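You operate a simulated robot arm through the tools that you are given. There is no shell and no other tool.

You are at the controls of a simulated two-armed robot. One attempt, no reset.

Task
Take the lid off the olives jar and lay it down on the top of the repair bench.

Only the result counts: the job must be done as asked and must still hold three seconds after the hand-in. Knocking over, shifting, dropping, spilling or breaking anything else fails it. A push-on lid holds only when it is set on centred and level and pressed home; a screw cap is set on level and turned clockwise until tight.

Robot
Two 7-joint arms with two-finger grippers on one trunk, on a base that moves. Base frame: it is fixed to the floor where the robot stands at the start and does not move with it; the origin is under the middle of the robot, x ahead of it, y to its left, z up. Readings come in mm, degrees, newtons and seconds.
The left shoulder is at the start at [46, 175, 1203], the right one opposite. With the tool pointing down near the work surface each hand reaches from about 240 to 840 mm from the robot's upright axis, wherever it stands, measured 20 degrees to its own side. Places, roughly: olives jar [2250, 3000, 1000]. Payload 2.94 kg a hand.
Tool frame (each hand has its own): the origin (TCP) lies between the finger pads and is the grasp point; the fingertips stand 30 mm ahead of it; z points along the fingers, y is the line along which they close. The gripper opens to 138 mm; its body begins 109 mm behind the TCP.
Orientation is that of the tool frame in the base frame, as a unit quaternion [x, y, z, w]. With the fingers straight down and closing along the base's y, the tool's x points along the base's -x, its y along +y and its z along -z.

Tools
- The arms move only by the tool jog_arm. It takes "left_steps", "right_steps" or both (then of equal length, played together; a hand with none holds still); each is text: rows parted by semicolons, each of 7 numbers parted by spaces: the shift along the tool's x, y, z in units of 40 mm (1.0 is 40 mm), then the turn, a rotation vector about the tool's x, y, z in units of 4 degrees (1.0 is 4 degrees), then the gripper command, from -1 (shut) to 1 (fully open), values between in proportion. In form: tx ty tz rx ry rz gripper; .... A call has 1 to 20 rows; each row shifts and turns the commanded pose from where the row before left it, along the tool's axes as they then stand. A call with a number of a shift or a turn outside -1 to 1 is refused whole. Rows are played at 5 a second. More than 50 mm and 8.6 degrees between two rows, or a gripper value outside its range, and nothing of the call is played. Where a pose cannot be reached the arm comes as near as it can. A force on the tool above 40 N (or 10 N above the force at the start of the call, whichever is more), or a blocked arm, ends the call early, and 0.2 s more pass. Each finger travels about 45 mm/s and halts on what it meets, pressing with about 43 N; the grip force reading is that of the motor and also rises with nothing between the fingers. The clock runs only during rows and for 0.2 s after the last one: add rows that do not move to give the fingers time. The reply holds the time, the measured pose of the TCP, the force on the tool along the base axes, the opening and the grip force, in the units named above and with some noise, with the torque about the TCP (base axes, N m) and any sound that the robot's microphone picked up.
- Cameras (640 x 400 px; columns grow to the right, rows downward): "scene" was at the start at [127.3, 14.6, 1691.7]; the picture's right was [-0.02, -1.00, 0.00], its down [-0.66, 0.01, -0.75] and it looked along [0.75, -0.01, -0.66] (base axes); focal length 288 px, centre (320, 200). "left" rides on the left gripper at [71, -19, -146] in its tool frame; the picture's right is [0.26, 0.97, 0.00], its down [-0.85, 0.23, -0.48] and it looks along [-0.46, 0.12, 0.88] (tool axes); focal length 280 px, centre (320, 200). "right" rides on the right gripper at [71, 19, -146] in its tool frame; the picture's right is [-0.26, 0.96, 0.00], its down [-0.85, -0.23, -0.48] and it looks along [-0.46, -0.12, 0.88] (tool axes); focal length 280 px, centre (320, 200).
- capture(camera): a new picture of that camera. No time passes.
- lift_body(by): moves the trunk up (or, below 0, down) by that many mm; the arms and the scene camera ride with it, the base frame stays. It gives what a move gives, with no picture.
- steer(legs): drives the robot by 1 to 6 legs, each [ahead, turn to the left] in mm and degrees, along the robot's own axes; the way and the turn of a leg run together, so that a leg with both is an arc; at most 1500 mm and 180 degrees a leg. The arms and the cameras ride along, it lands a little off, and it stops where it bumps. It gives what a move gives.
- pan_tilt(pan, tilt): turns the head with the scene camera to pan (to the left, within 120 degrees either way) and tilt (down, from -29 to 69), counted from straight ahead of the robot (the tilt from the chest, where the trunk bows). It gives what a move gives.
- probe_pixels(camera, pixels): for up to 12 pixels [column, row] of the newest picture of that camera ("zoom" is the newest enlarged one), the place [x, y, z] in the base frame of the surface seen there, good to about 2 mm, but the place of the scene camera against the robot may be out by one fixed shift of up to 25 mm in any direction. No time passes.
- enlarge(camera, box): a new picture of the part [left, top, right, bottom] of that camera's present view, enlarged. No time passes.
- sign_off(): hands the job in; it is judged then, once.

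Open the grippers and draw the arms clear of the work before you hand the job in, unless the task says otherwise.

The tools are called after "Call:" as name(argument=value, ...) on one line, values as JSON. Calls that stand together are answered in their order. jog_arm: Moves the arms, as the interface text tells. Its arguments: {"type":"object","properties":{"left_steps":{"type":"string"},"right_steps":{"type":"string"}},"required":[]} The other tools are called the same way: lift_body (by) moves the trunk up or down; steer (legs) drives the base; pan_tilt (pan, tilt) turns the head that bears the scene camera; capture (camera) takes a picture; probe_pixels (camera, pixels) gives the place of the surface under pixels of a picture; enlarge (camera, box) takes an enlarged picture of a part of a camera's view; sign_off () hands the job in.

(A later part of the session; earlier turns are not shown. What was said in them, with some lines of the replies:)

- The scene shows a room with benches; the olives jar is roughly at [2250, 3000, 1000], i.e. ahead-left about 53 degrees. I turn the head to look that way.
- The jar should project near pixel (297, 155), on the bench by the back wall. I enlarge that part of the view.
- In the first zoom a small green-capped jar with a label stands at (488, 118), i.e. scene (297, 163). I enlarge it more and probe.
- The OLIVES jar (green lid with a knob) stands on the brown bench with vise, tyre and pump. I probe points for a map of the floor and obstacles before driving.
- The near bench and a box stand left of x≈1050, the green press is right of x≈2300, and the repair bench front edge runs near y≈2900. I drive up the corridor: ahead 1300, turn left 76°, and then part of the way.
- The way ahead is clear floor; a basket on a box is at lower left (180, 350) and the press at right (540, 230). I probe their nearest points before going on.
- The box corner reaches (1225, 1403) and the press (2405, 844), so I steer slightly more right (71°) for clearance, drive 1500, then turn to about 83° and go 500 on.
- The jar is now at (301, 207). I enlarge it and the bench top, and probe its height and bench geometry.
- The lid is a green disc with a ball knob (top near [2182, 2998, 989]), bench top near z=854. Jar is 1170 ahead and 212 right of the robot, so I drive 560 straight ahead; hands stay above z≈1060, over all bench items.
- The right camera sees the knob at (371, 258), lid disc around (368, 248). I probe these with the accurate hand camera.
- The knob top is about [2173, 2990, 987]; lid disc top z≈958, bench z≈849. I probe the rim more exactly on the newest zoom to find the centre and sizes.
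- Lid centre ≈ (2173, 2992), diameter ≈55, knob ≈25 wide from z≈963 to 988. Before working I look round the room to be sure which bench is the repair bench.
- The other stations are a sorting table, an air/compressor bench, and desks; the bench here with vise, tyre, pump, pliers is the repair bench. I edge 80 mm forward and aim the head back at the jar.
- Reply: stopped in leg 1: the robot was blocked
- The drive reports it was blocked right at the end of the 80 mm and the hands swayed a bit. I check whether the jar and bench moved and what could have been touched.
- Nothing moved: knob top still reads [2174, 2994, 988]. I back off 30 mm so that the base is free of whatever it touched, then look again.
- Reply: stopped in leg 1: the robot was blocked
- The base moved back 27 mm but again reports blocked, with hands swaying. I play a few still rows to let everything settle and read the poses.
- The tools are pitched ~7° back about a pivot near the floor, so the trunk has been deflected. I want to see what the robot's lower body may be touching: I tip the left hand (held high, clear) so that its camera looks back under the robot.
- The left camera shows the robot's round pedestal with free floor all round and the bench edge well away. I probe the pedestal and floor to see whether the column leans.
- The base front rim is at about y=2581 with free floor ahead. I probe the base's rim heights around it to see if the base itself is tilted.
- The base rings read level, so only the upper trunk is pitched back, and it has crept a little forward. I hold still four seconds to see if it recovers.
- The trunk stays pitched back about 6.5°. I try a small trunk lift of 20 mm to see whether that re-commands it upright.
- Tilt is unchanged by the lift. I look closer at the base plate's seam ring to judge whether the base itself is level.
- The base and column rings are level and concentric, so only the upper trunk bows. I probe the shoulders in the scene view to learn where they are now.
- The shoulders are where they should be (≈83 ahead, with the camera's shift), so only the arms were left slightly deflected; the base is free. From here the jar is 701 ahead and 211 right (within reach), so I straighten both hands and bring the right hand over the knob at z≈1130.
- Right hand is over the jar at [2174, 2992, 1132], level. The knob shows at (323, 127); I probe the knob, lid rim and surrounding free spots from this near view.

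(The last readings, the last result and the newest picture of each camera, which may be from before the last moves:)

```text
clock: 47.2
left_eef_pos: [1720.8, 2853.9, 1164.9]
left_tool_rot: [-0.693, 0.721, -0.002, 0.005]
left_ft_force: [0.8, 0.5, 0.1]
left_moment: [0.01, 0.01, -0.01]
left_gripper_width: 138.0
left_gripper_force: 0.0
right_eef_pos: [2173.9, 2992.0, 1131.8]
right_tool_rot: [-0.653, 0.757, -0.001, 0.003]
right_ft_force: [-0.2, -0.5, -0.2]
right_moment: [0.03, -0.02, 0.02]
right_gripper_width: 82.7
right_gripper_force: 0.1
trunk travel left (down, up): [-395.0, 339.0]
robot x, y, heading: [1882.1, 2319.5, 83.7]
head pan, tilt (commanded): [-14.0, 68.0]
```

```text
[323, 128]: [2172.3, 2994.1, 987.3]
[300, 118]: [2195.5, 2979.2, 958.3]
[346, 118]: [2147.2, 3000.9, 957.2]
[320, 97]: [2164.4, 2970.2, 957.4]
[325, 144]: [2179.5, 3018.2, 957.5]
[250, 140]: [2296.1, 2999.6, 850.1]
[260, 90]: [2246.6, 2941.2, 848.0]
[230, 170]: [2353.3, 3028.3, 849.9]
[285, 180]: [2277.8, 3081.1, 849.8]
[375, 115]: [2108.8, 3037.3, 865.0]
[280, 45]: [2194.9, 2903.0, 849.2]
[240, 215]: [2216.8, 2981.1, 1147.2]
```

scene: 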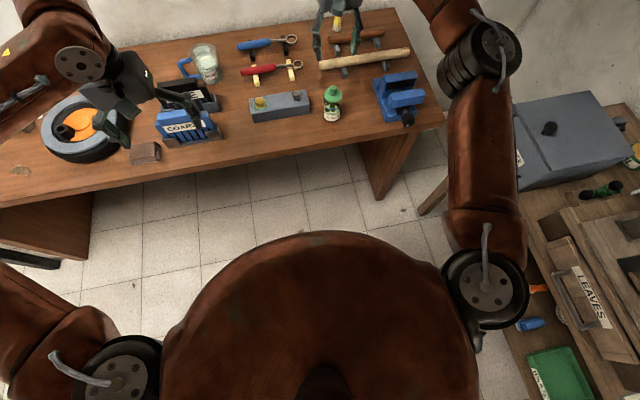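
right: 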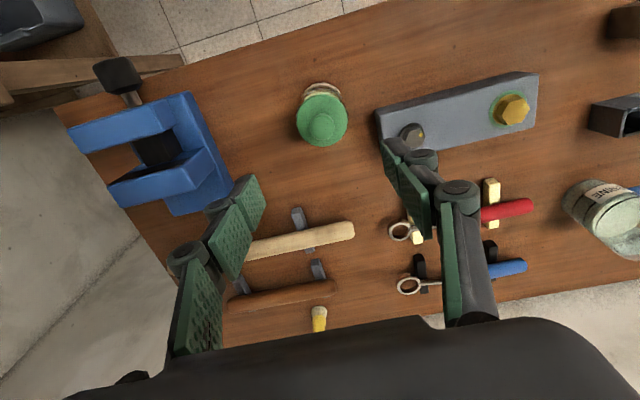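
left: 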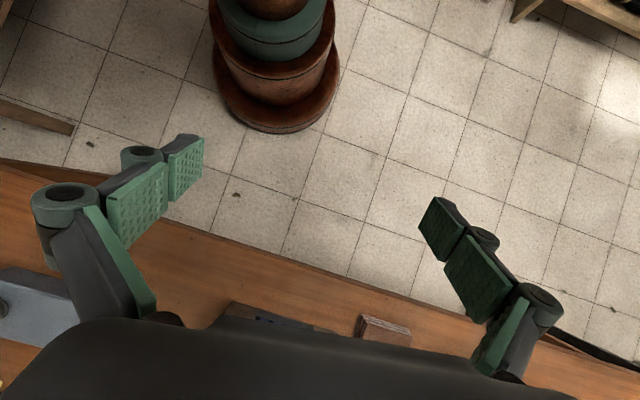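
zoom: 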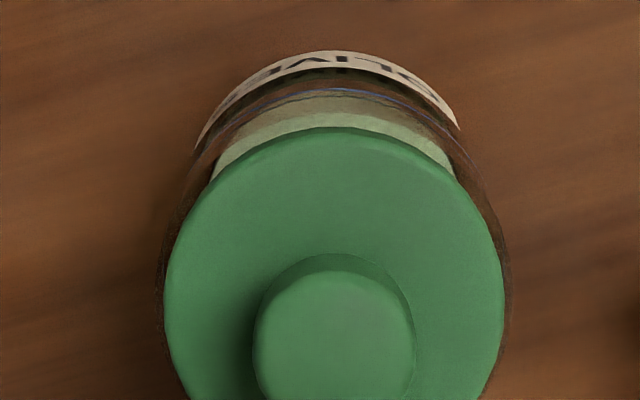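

Knob top centre reads (2172.3, 2994.1, 987.3), lid top z≈957.5. Since the fingertips are 30 mm beyond the TCP, I will grip with TCP at z≈993; first I descend to z≈1020 with the gripper at ~69 mm.

Call:
jog_arm(right_steps="0 0 0.55 0 0 0 0; 0 0 0.55 0 0 0 0; 0 0 0.55 0 0 0 0; 0 0 0.55 0 0 0 0; 0 0 0.55 0 0 0 0; 0 0 0 0 0 0 0; 0 0 0 0 0 0 0")

Call:
capture(camera="right")

Call:
enlarge(camera="scene", box=[270, 20, 430, 120])

```text
clock: 48.9
left_eef_pos: [1721.0, 2854.9, 1164.0]
left_tool_rot: [-0.693, 0.721, -0.002, 0.005]
left_ft_force: [0.4, 0.0, -0.3]
left_moment: [-0.03, -0.02, -0.02]
left_gripper_width: 138.0
left_gripper_force: 0.2
right_eef_pos: [2171.3, 2993.5, 1021.6]
right_tool_rot: [-0.653, 0.757, -0.002, 0.002]
right_ft_force: [0.2, -0.3, 0.4]
right_moment: [0.0, 0.02, -0.04]
right_gripper_width: 69.2
right_gripper_force: 0.0
trunk travel left (down, up): [-395.0, 339.0]
robot x, y, heading: [1883.3, 2319.2, 83.4]
head pan, tilt (commanded): [-14.0, 68.0]
```

```text
taken
```

right: 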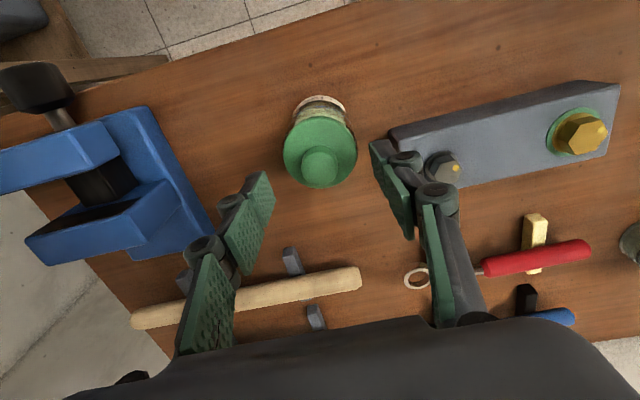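

```text
4.00 times, centred on (350, 70) of scene
```

zoom: 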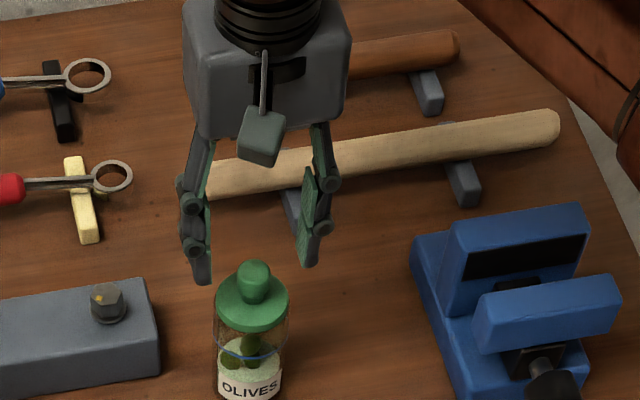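

Fingertips (262, 178) and (378, 150) straddle the knob (320, 165) evenly. I go down the last 28 mm to z≈993 and check for contact before closing.

Call:
jog_arm(right_steps="0 0 0.3 0 0 0 0; 0 0 0.25 0 0 0 0; 0 0 0.15 0 0 0 0; 0 0 0 0 0 0 0; 0 0 0 0 0 0 0")

Call:
capture(camera="right")

Call:
enlarge(camera="scene", box=[290, 50, 386, 110])

```text
clock: 50.0
left_eef_pos: [1721.0, 2853.5, 1164.3]
left_tool_rot: [-0.693, 0.721, -0.003, 0.006]
left_ft_force: [0.4, 0.5, 1.2]
left_moment: [-0.02, 0.0, 0.0]
left_gripper_width: 138.0
left_gripper_force: 0.0
right_eef_pos: [2172.8, 2993.0, 994.1]
right_tool_rot: [-0.654, 0.757, -0.001, 0.002]
right_ft_force: [0.0, -0.8, -0.1]
right_moment: [0.0, 0.0, -0.05]
right_gripper_width: 69.1
right_gripper_force: 0.1
trunk travel left (down, up): [-395.0, 339.0]
robot x, y, heading: [1884.6, 2319.2, 83.4]
head pan, tilt (commanded): [-14.0, 68.0]
```

```text
taken
```

right: 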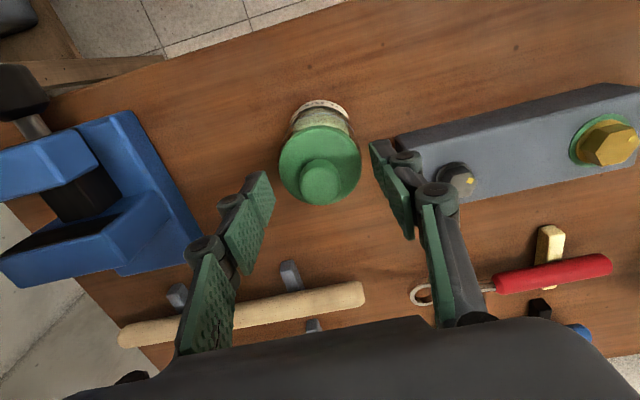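

```text
6.67 times, centred on (338, 80) of scene
```

zoom: 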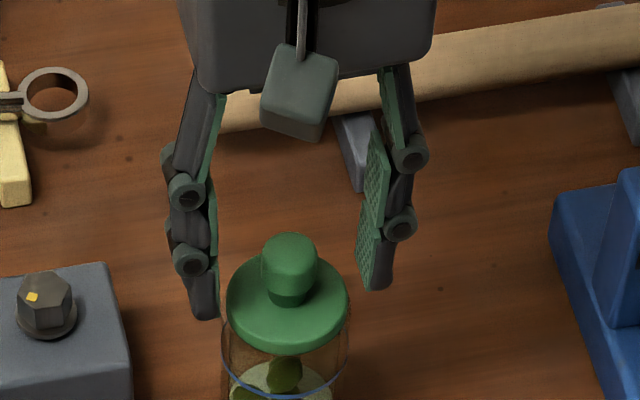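

The fingertips flank the knob just above the lid disc with no contact force. I close the gripper on the knob and hold still.

Call:
jog_arm(right_steps="0 0 0 0 0 0 -0.4; 0 0 0 0 0 0 -0.6; 0 0 0 0 0 0 -1; 0 0 0 0 0 0 -1; 0 0 0 0 0 0 -1; 0 0 0 0 0 0 -1; 0 0 0 0 0 0 -1")

Call:
enlarge(camera="scene", box=[290, 50, 386, 110])

Call:
capture(camera="right")

```text
clock: 51.6
left_eef_pos: [1721.7, 2854.7, 1164.4]
left_tool_rot: [-0.692, 0.722, -0.003, 0.006]
left_ft_force: [0.0, 0.3, -0.9]
left_moment: [-0.02, 0.02, 0.03]
left_gripper_width: 138.0
left_gripper_force: 0.1
right_eef_pos: [2173.4, 2993.5, 993.7]
right_tool_rot: [-0.653, 0.757, -0.001, 0.002]
right_ft_force: [0.2, -0.4, 0.2]
right_moment: [0.01, -0.04, 0.01]
right_gripper_width: 23.2
right_gripper_force: 43.0
trunk travel left (down, up): [-395.0, 339.0]
robot x, y, heading: [1884.6, 2320.2, 83.5]
head pan, tilt (commanded): [-14.0, 68.0]
heard: snap
```

```text
6.67 times, centred on (338, 80) of scene
```

zoom: 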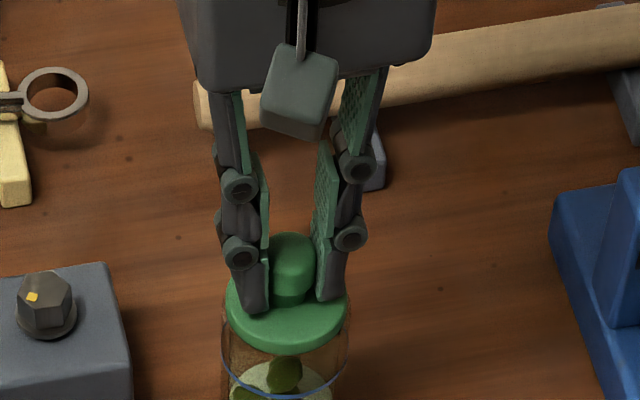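

```text
taken
```

right: 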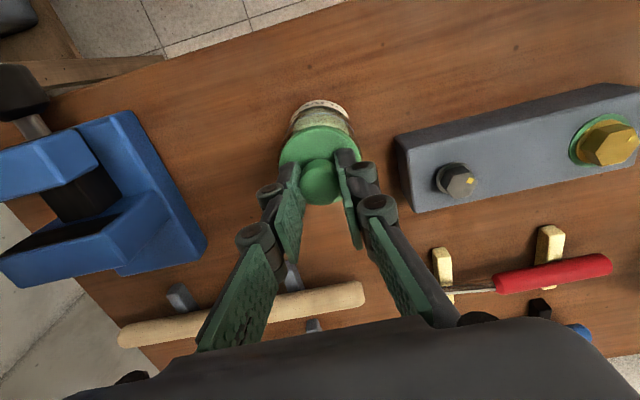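

The knob is gripped (23.2 mm, 43 N) and a snap was heard, perhaps the lid coming loose from the rim. I lift just 6 mm slowly and check whether the jar stays down.

Call:
jog_arm(right_steps="0 0 -0.05 0 0 0 -1; 0 0 -0.05 0 0 0 -1; 0 0 -0.05 0 0 0 -1; 0 0 0 0 0 0 -1; 0 0 0 0 0 0 -1")

Call:
enlarge(camera="scene", box=[290, 60, 386, 120])

Call:
enlarge(camera="right", box=[260, 85, 380, 160])

```text
clock: 52.9
left_eef_pos: [1720.2, 2852.7, 1164.2]
left_tool_rot: [-0.693, 0.721, -0.002, 0.005]
left_ft_force: [0.3, -0.2, 0.2]
left_moment: [-0.01, 0.0, 0.01]
left_gripper_width: 138.0
left_gripper_force: 0.0
right_eef_pos: [2173.6, 2992.0, 999.5]
right_tool_rot: [-0.654, 0.757, -0.002, 0.002]
right_ft_force: [-0.6, -0.1, -0.8]
right_moment: [0.03, 0.0, -0.02]
right_gripper_width: 22.9
right_gripper_force: 42.5
trunk travel left (down, up): [-395.0, 339.0]
robot x, y, heading: [1887.2, 2319.2, 83.5]
head pan, tilt (commanded): [-14.0, 68.0]
```

```text
6.67 times, centred on (338, 90) of scene
```

zoom: 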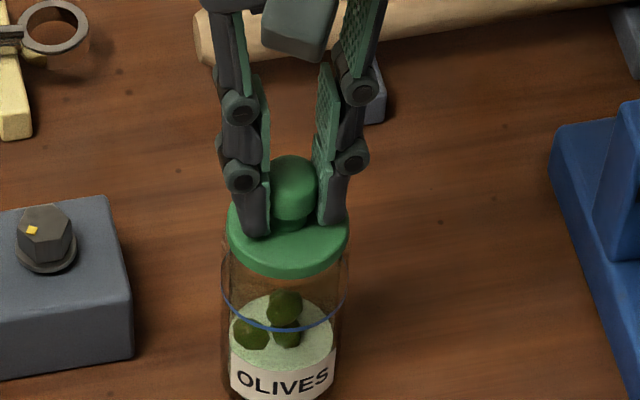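

```text
5.33 times, centred on (320, 122) of right
```

zoom: 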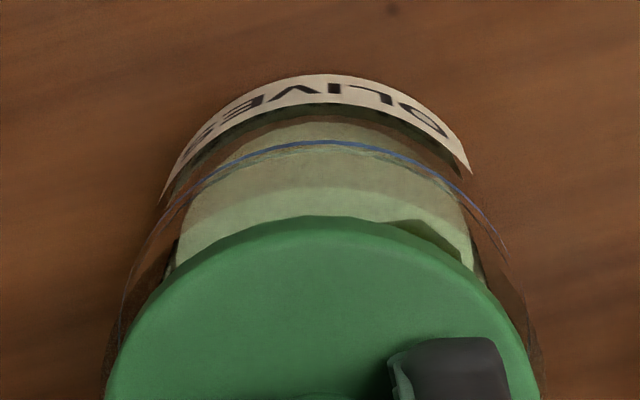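

The jar's blue ring stays at the same scene pixel (~(333, 109)) while the lid rose, and the load is only ~0.8 N, so the lid is free. I lift on straight up, slowly first, to z≈1080.

Call:
jog_arm(right_steps="0 0 -0.1 0 0 0 -1; 0 0 -0.15 0 0 0 -1; 0 0 -0.2 0 0 0 -1; 0 0 -0.3 0 0 0 -1; 0 0 -0.4 0 0 0 -1; 0 0 -0.4 0 0 0 -1; 0 0 -0.4 0 0 0 -1; 0 0 0 0 0 0 -1; 0 0 0 0 0 0 -1")

Call:
capture(camera="scene")

Call:
enlarge(camera="scene", box=[270, 20, 430, 120])

Call:
capture(camera="right")

```text
clock: 54.9
left_eef_pos: [1721.5, 2855.4, 1164.9]
left_tool_rot: [-0.693, 0.721, -0.003, 0.006]
left_ft_force: [0.3, -0.4, -0.6]
left_moment: [0.0, -0.04, 0.02]
left_gripper_width: 138.0
left_gripper_force: 0.1
right_eef_pos: [2173.6, 2992.6, 1077.1]
right_tool_rot: [-0.654, 0.757, -0.002, 0.003]
right_ft_force: [-0.6, 0.0, -0.5]
right_moment: [0.0, -0.02, -0.01]
right_gripper_width: 22.8
right_gripper_force: 44.0
trunk travel left (down, up): [-395.0, 339.0]
robot x, y, heading: [1879.2, 2317.7, 83.4]
head pan, tilt (commanded): [-14.0, 68.0]
```

```text
taken
```

scene: 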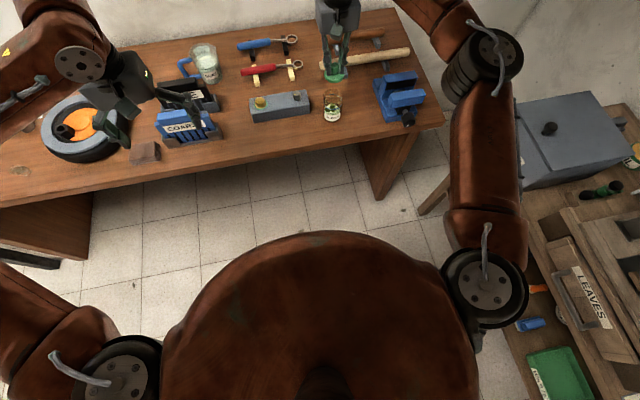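

```text
4.00 times, centred on (350, 70) of scene
```

zoom: 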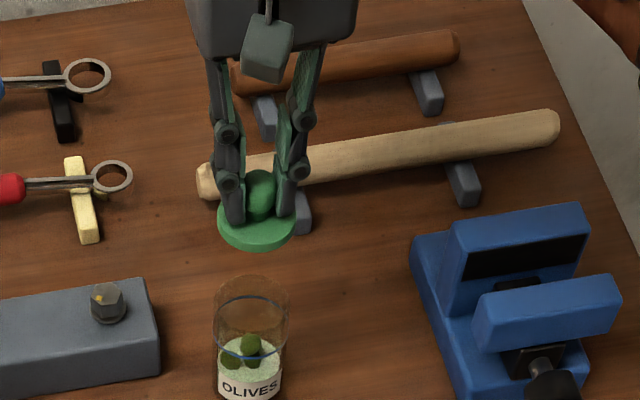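

```text
taken
```

right: 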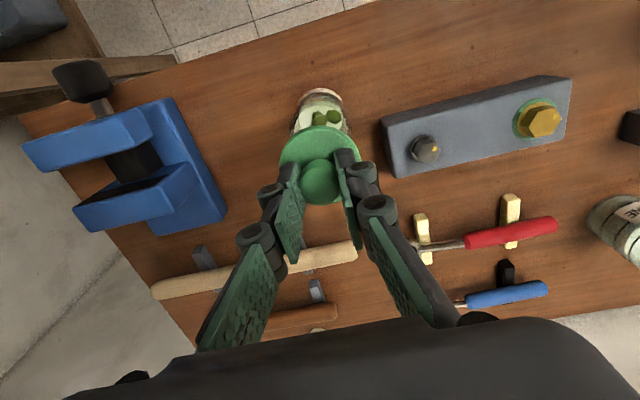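

The lid is off and held; the jar stands upright and open. I probe the free patch between jar, vise and wooden handle for the laying-down spot, and the lid's underside edge.

Call:
probe_pixels(camera="right", pixels=[[180, 100], [205, 150], [225, 205], [222, 222], [240, 180], [265, 120], [250, 220], [200, 240], [260, 60], [230, 110], [150, 125], [300, 100]])

Call:
enlarge(camera="scene", box=[312, 50, 360, 80])

```text
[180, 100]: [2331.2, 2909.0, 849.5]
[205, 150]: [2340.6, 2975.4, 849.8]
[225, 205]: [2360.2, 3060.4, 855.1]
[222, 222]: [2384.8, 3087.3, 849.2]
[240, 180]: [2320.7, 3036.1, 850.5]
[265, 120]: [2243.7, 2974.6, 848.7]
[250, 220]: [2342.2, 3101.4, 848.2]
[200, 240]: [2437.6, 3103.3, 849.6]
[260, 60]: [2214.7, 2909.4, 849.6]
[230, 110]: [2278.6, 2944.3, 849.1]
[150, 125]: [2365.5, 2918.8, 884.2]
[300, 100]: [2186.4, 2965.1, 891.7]
```

```text
13.33 times, centred on (336, 65) of scene
```

zoom: 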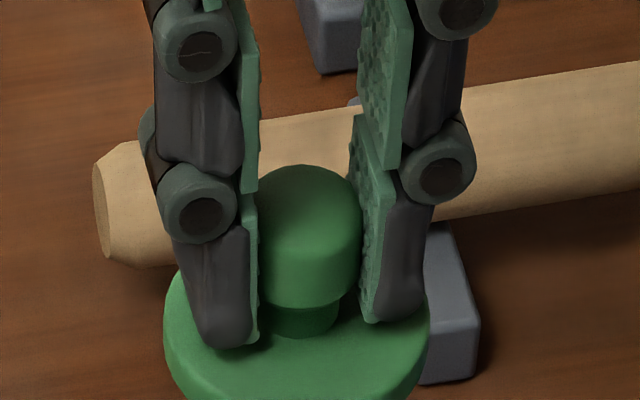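

Free bench spans x≈2205–2335 there (jar edge 2203, vise edge ≈2345), so I'll lay the lid at about (2272, 3028). I move across at height, then down to z≈950 (lid underside still ≈50 mm above the bench).

Call:
jog_arm(right_steps="-0.309 -0.577 0 0 0 0 -1; -0.309 -0.577 0 0 0 0 -1; -0.309 -0.577 0 0 0 0 -1; -0.309 -0.577 0 0 0 0 -1; 0 0 0 0 0 0 -1; 0 0 0.53 0 0 0 -1; 0 0 0.53 0 0 0 -1; 0 0 0.53 0 0 0 -1; 0 0 0.53 0 0 0 -1; 0 0 0.53 0 0 0 -1; 0 0 0.53 0 0 0 -1; 0 0 0 0 0 0 -1; 0 0 0 0 0 0 -1")

Call:
capture(camera="scene")

Call:
enlarge(camera="scene", box=[300, 40, 428, 120])

Call:
capture(camera="right")

```text
clock: 57.6
left_eef_pos: [1720.8, 2853.6, 1163.7]
left_tool_rot: [-0.693, 0.721, -0.003, 0.005]
left_ft_force: [-0.4, 0.6, 0.2]
left_moment: [-0.05, 0.02, 0.03]
left_gripper_width: 138.1
left_gripper_force: 0.0
right_eef_pos: [2272.8, 3029.2, 950.4]
right_tool_rot: [-0.653, 0.757, -0.002, 0.003]
right_ft_force: [-0.3, -1.0, 0.2]
right_moment: [-0.03, 0.0, 0.01]
right_gripper_width: 22.9
right_gripper_force: 42.8
trunk travel left (down, up): [-395.0, 339.0]
robot x, y, heading: [1879.8, 2319.9, 83.5]
head pan, tilt (commanded): [-14.0, 68.0]
```

```text
taken
```

scene: 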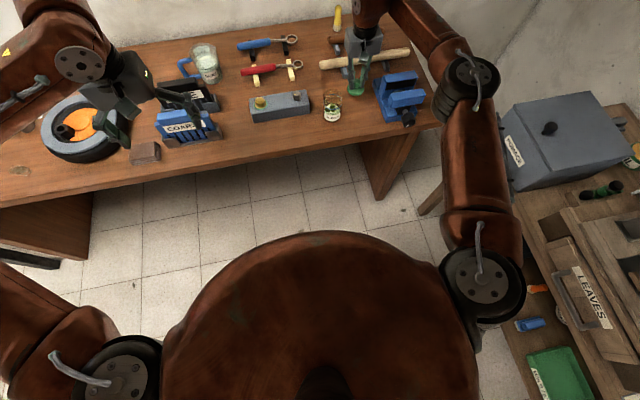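

```text
5.00 times, centred on (364, 80) of scene
```

zoom: 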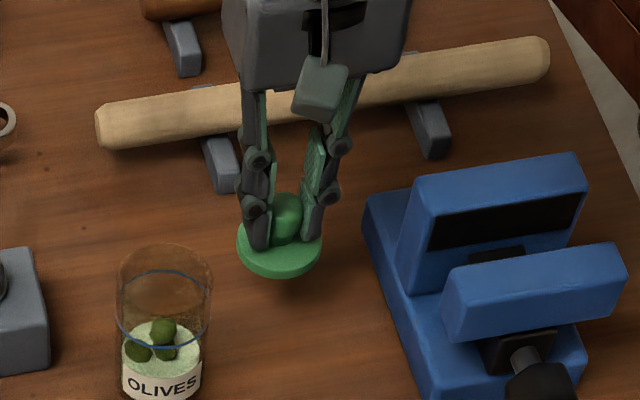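

```text
taken
```

right: 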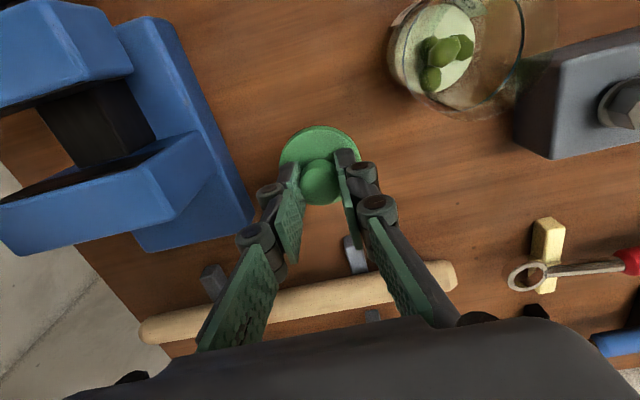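

The lid is clear of jar (163, 350 in zoom), vise and handle. I lower to z≈912, then in 2 mm rows, watching the force.

Call:
jog_arm(right_steps="0 0 0.4 0 0 0 -1; 0 0 0.3 0 0 0 -1; 0 0 0.2 0 0 0 -1; 0 0 0.05 0 0 0 -1; 0 0 0.05 0 0 0 -1; 0 0 0 0 0 0 -1")

Call:
enlarge(camera="scene", box=[332, 60, 396, 100])

```text
clock: 59.0
left_eef_pos: [1720.9, 2854.1, 1164.5]
left_tool_rot: [-0.692, 0.721, -0.004, 0.005]
left_ft_force: [0.1, -0.6, 0.7]
left_moment: [0.02, 0.02, 0.01]
left_gripper_width: 137.9
left_gripper_force: 0.0
right_eef_pos: [2272.7, 3028.2, 910.4]
right_tool_rot: [-0.653, 0.758, -0.002, 0.002]
right_ft_force: [0.0, -0.5, -0.7]
right_moment: [-0.01, -0.04, 0.02]
right_gripper_width: 23.1
right_gripper_force: 43.0
trunk travel left (down, up): [-395.0, 339.0]
robot x, y, heading: [1886.2, 2321.3, 83.6]
head pan, tilt (commanded): [-14.0, 68.0]
```

```text
10.00 times, centred on (364, 80) of scene
```

zoom: 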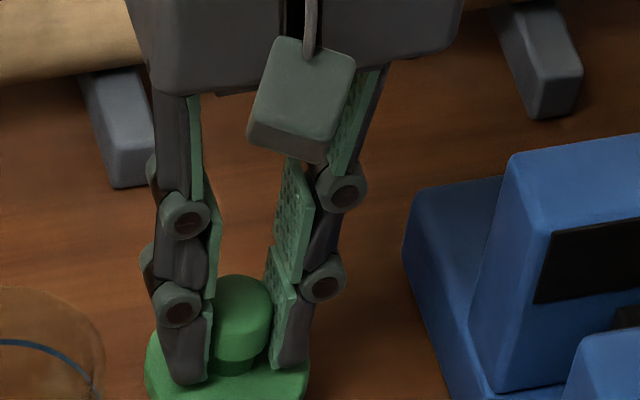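

No contact yet at z=910. I go on in 2 mm rows to about 900.

Call:
jog_arm(right_steps="0 0 0.05 0 0 0 -1; 0 0 0.05 0 0 0 -1; 0 0 0.05 0 0 0 -1; 0 0 0.05 0 0 0 -1; 0 0 0.05 0 0 0 -1; 0 0 0 0 0 0 -1")

Call:
enlarge(camera="scene", box=[324, 75, 388, 115])

```text
clock: 60.5
left_eef_pos: [1721.0, 2854.4, 1164.3]
left_tool_rot: [-0.693, 0.721, -0.003, 0.006]
left_ft_force: [-0.2, -1.3, -0.5]
left_moment: [-0.02, 0.02, -0.02]
left_gripper_width: 138.0
left_gripper_force: 0.0
right_eef_pos: [2272.2, 3028.5, 900.1]
right_tool_rot: [-0.653, 0.757, -0.002, 0.003]
right_ft_force: [0.8, -0.3, -0.3]
right_moment: [0.01, 0.0, 0.03]
right_gripper_width: 23.0
right_gripper_force: 43.3
trunk travel left (down, up): [-395.0, 339.0]
robot x, y, heading: [1882.7, 2319.3, 83.6]
head pan, tilt (commanded): [-14.0, 68.0]
```

```text
10.00 times, centred on (356, 95) of scene
```

zoom: 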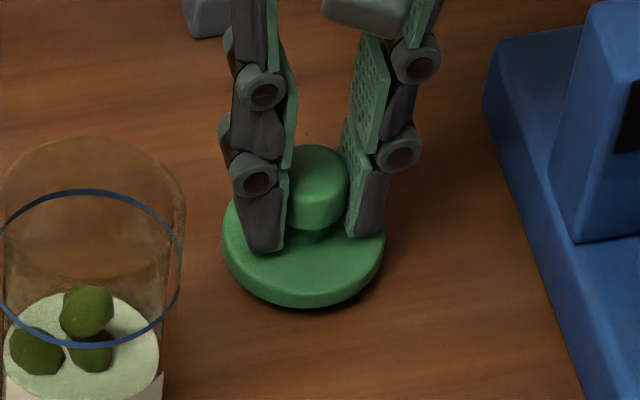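

A thin shadow remains under the lid, so only a few mm are left. I continue in 1 mm rows.

Call:
jog_arm(right_steps="0 0 0.025 0 0 0 -1; 0 0 0.025 0 0 0 -1; 0 0 0.025 0 0 0 -1; 0 0 0.025 0 0 0 -1; 0 0 0 0 0 0 -1")

Call:
enlarge(camera="scene", box=[324, 75, 388, 115])

```text
clock: 61.6
left_eef_pos: [1721.0, 2854.4, 1165.1]
left_tool_rot: [-0.693, 0.721, -0.003, 0.005]
left_ft_force: [-0.2, -0.3, -1.0]
left_moment: [-0.01, -0.03, -0.02]
left_gripper_width: 137.8
left_gripper_force: 0.1
right_eef_pos: [2272.3, 3028.0, 899.2]
right_tool_rot: [-0.654, 0.757, -0.001, 0.003]
right_ft_force: [0.5, 1.9, 12.9]
right_moment: [0.05, 0.03, 0.05]
right_gripper_width: 22.8
right_gripper_force: 43.3
trunk travel left (down, up): [-395.0, 339.0]
robot x, y, heading: [1884.3, 2321.3, 83.6]
head pan, tilt (commanded): [-14.0, 68.0]
```

```text
10.00 times, centred on (356, 95) of scene
```

zoom: 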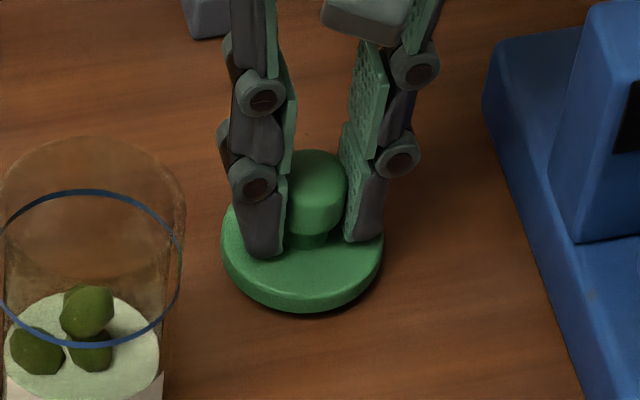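

Contact: 12.9 N upward at z≈899, so the lid's underside is on the bench. I ease off 2 mm, then open the fingers modestly to ~48 mm.

Call:
jog_arm(right_steps="0 0 -0.03 0 0 0 -1; 0 0 -0.03 0 0 0 -1; 0 0 0 0 0 0 -1; 0 0 0 0 0 0 -0.62; 0 0 0 0 0 0 -0.45; 0 0 0 0 0 0 -0.3; 0 0 0 0 0 0 -0.3; 0 0 0 0 0 0 -0.3; 0 0 0 0 0 0 -0.3")

Call:
enlarge(camera="scene", box=[324, 75, 388, 115])

Call:
capture(camera="right")

```text
clock: 63.6
left_eef_pos: [1721.1, 2855.5, 1164.0]
left_tool_rot: [-0.692, 0.721, -0.003, 0.005]
left_ft_force: [0.1, -1.2, 0.3]
left_moment: [-0.01, 0.02, -0.02]
left_gripper_width: 137.9
left_gripper_force: 0.0
right_eef_pos: [2272.5, 3027.3, 898.2]
right_tool_rot: [-0.654, 0.757, -0.002, 0.003]
right_ft_force: [0.2, 0.0, -1.0]
right_moment: [-0.02, 0.0, -0.01]
right_gripper_width: 48.3
right_gripper_force: 0.1
trunk travel left (down, up): [-395.0, 339.0]
robot x, y, heading: [1884.0, 2320.1, 83.6]
head pan, tilt (commanded): [-14.0, 68.0]
```

```text
10.00 times, centred on (356, 95) of scene
```

zoom: 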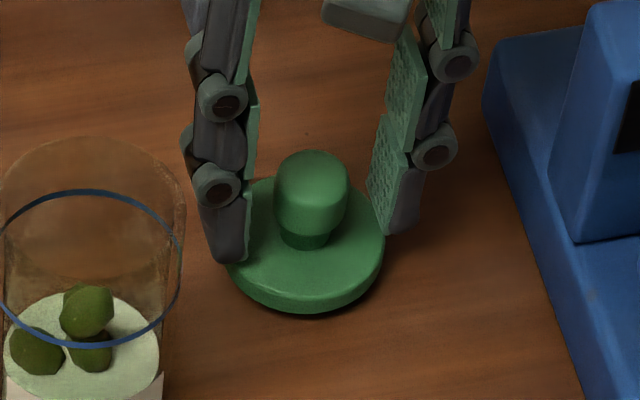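

```text
taken
```

right: 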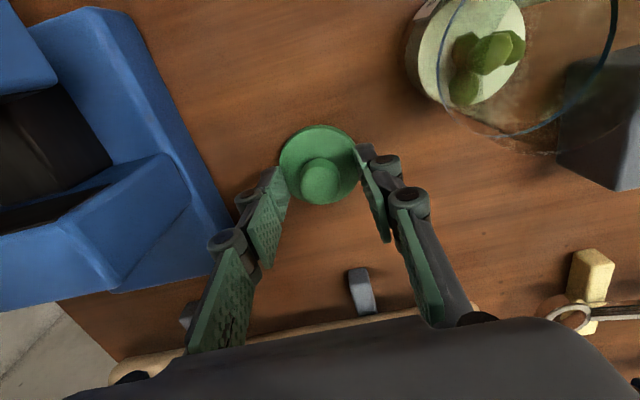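

The lid rests flat on the bench with the fingers clear of the knob (48 mm). I raise the hand straight up about 190 mm.

Call:
jog_arm(right_steps="0 0 -0.15 0 0 0 -0.3; 0 0 -0.3 0 0 0 -0.3; 0 0 -0.5 0 0 0 -0.3; 0 0 -0.6 0 0 0 -0.3; 0 0 -0.7 0 0 0 -0.3; 0 0 -0.8 0 0 0 -0.3; 0 0 -0.8 0 0 0 -0.3; 0 0 -0.8 0 0 0 -0.3; 0 0 0 0 0 0 -0.3")

Call:
capture(camera="right")

Call:
enlarge(camera="scene", box=[280, 40, 440, 140])

```text
clock: 65.7
left_eef_pos: [1720.8, 2855.0, 1164.2]
left_tool_rot: [-0.693, 0.721, -0.003, 0.005]
left_ft_force: [0.5, 0.8, -0.3]
left_moment: [0.01, 0.02, 0.03]
left_gripper_width: 137.9
left_gripper_force: 0.1
right_eef_pos: [2272.4, 3028.9, 1084.8]
right_tool_rot: [-0.654, 0.757, -0.002, 0.002]
right_ft_force: [0.4, -0.3, 0.6]
right_moment: [-0.01, 0.01, 0.05]
right_gripper_width: 48.2
right_gripper_force: 0.0
trunk travel left (down, up): [-395.0, 339.0]
robot x, y, heading: [1886.3, 2319.0, 83.4]
head pan, tilt (commanded): [-14.0, 68.0]
```

```text
taken
```

right: 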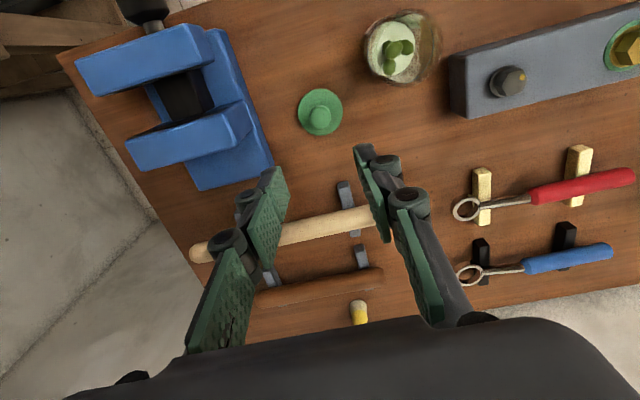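

```text
4.00 times, centred on (360, 90) of scene
```

zoom: 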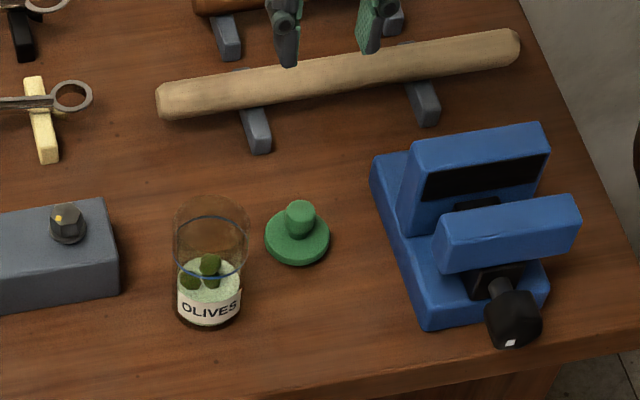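

The lid lies flat at zoom (297, 240) beside the undisturbed jar. I draw the right hand up and back toward the robot, away from the bench, and open it fully.

Call:
jog_arm(right_steps="0 0 -0.7 0 0 0 -0.3; 0 0 -0.7 0 0 0 -0.3; 0.7 0 -0.2 0 0 0 -0.3; 0.8 0 0 0 0 0 0; 0.8 0 0 0 0 0 0.3; 0.8 0 0 0 0 0 0.6; 0.8 0 0 0 0 0 1; 0.8 0 0 0 0 0 1; 0.8 0 0 0 0 0 1; 0.8 0 0 0 0 0 1; 0.8 0 0 0 0 0 1; 0.5 0 0 0 0 0 1; 0 0 0 0 0 0 1; 0 0 0 0 0 0 1; 0 0 0 0 0 0 1")

Call:
capture(camera="scene")

Call:
enlarge(camera="scene", box=[300, 60, 396, 120])

Call:
capture(camera="right")

```text
clock: 68.8
left_eef_pos: [1721.5, 2853.3, 1163.3]
left_tool_rot: [-0.693, 0.721, -0.003, 0.006]
left_ft_force: [0.0, 0.1, 0.6]
left_moment: [-0.02, -0.03, 0.0]
left_gripper_width: 138.0
left_gripper_force: 0.1
right_eef_pos: [2228.3, 2723.6, 1139.5]
right_tool_rot: [-0.653, 0.757, -0.001, 0.003]
right_ft_force: [-0.2, 0.8, -0.7]
right_moment: [-0.02, -0.05, -0.03]
right_gripper_width: 138.2
right_gripper_force: 0.1
right hand out of reach, approached as far as the arm can: row 2
trunk travel left (down, up): [-395.0, 339.0]
robot x, y, heading: [1882.7, 2320.8, 83.5]
head pan, tilt (commanded): [-14.0, 68.0]
```

```text
taken
```

scene: 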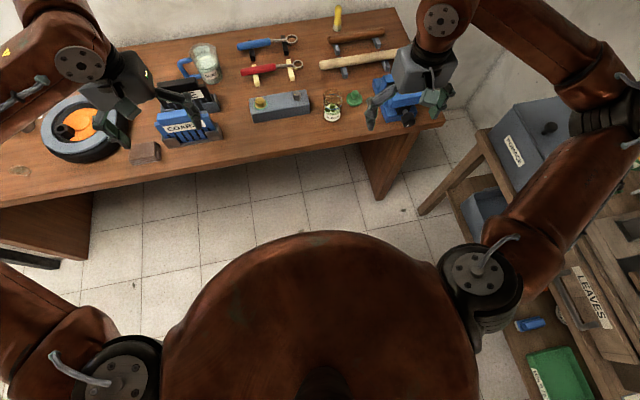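

```text
6.67 times, centred on (348, 90) of scene
```

zoom: 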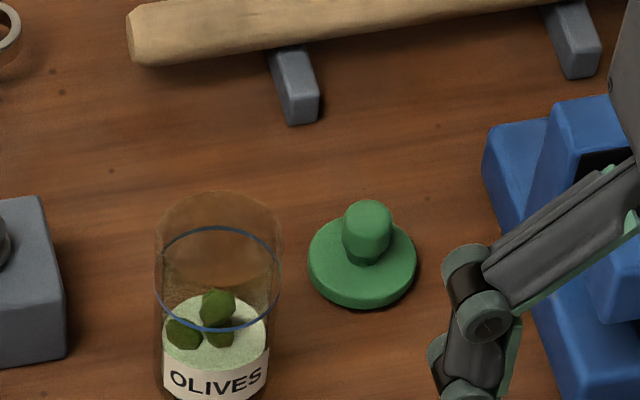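

```text
taken
```

right: 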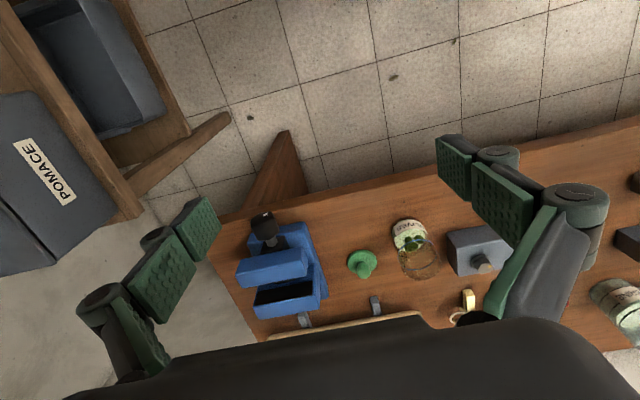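

Lid lies flat at zoom (362, 262), jar upright, hand withdrawn and open. I do a last probe of the lid and jar positions before handing in.

Call:
probe_pixels(camera="right", pixels=[[365, 268], [353, 262], [372, 255], [361, 251], [405, 225], [412, 238]])

Call:
enlarge(camera="right", box=[330, 205, 450, 280])

```text
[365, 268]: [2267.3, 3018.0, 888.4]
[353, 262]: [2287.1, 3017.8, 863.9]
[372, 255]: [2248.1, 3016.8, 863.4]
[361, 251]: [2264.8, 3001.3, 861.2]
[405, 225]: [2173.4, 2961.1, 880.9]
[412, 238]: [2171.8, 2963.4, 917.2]
```

```text
5.33 times, centred on (390, 242) of right
```

zoom: 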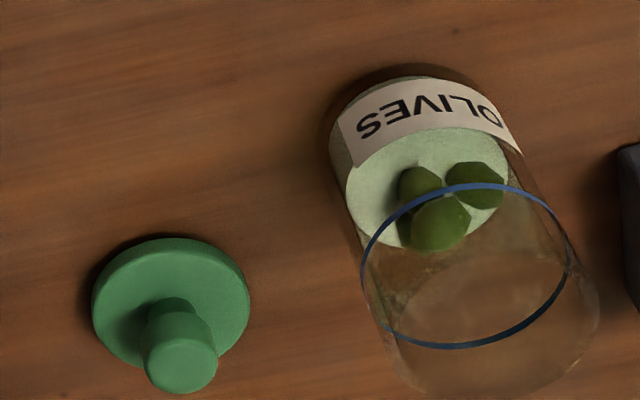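

The lid lies level on the bench (disc top z≈863 all round) near (2270, 3028), and the jar still stands at (2172, 2993). Both grippers are open and clear, so I hand in.

Call:
sign_off()

```text
The job is handed in.
```

The olives jar's lid is off and lying flat on the top of the repair bench, next to the jar, and I have handed the job in.

- **Lid:** its centre is near (2270, 3028), between the jar and the vise. The disc top read z≈861–864 at the three points probed, so it is level.
- **Jar:** it still stands upright at (2172, 2993), where it was before I touched it.
- **Which bench:** no bench is labelled as the repair bench. I took it to be the one the jar stands on, because it also holds the vise, tyre, pump and pliers.
- **Drive stops:** the base reported "blocked" twice on the last short moves up to the bench. I found nothing touching it, and the jar and its neighbours had not shifted. The arms were left slightly deflected, so I straightened them before working.

Both grippers are open and the arms are clear of the lid and jar.
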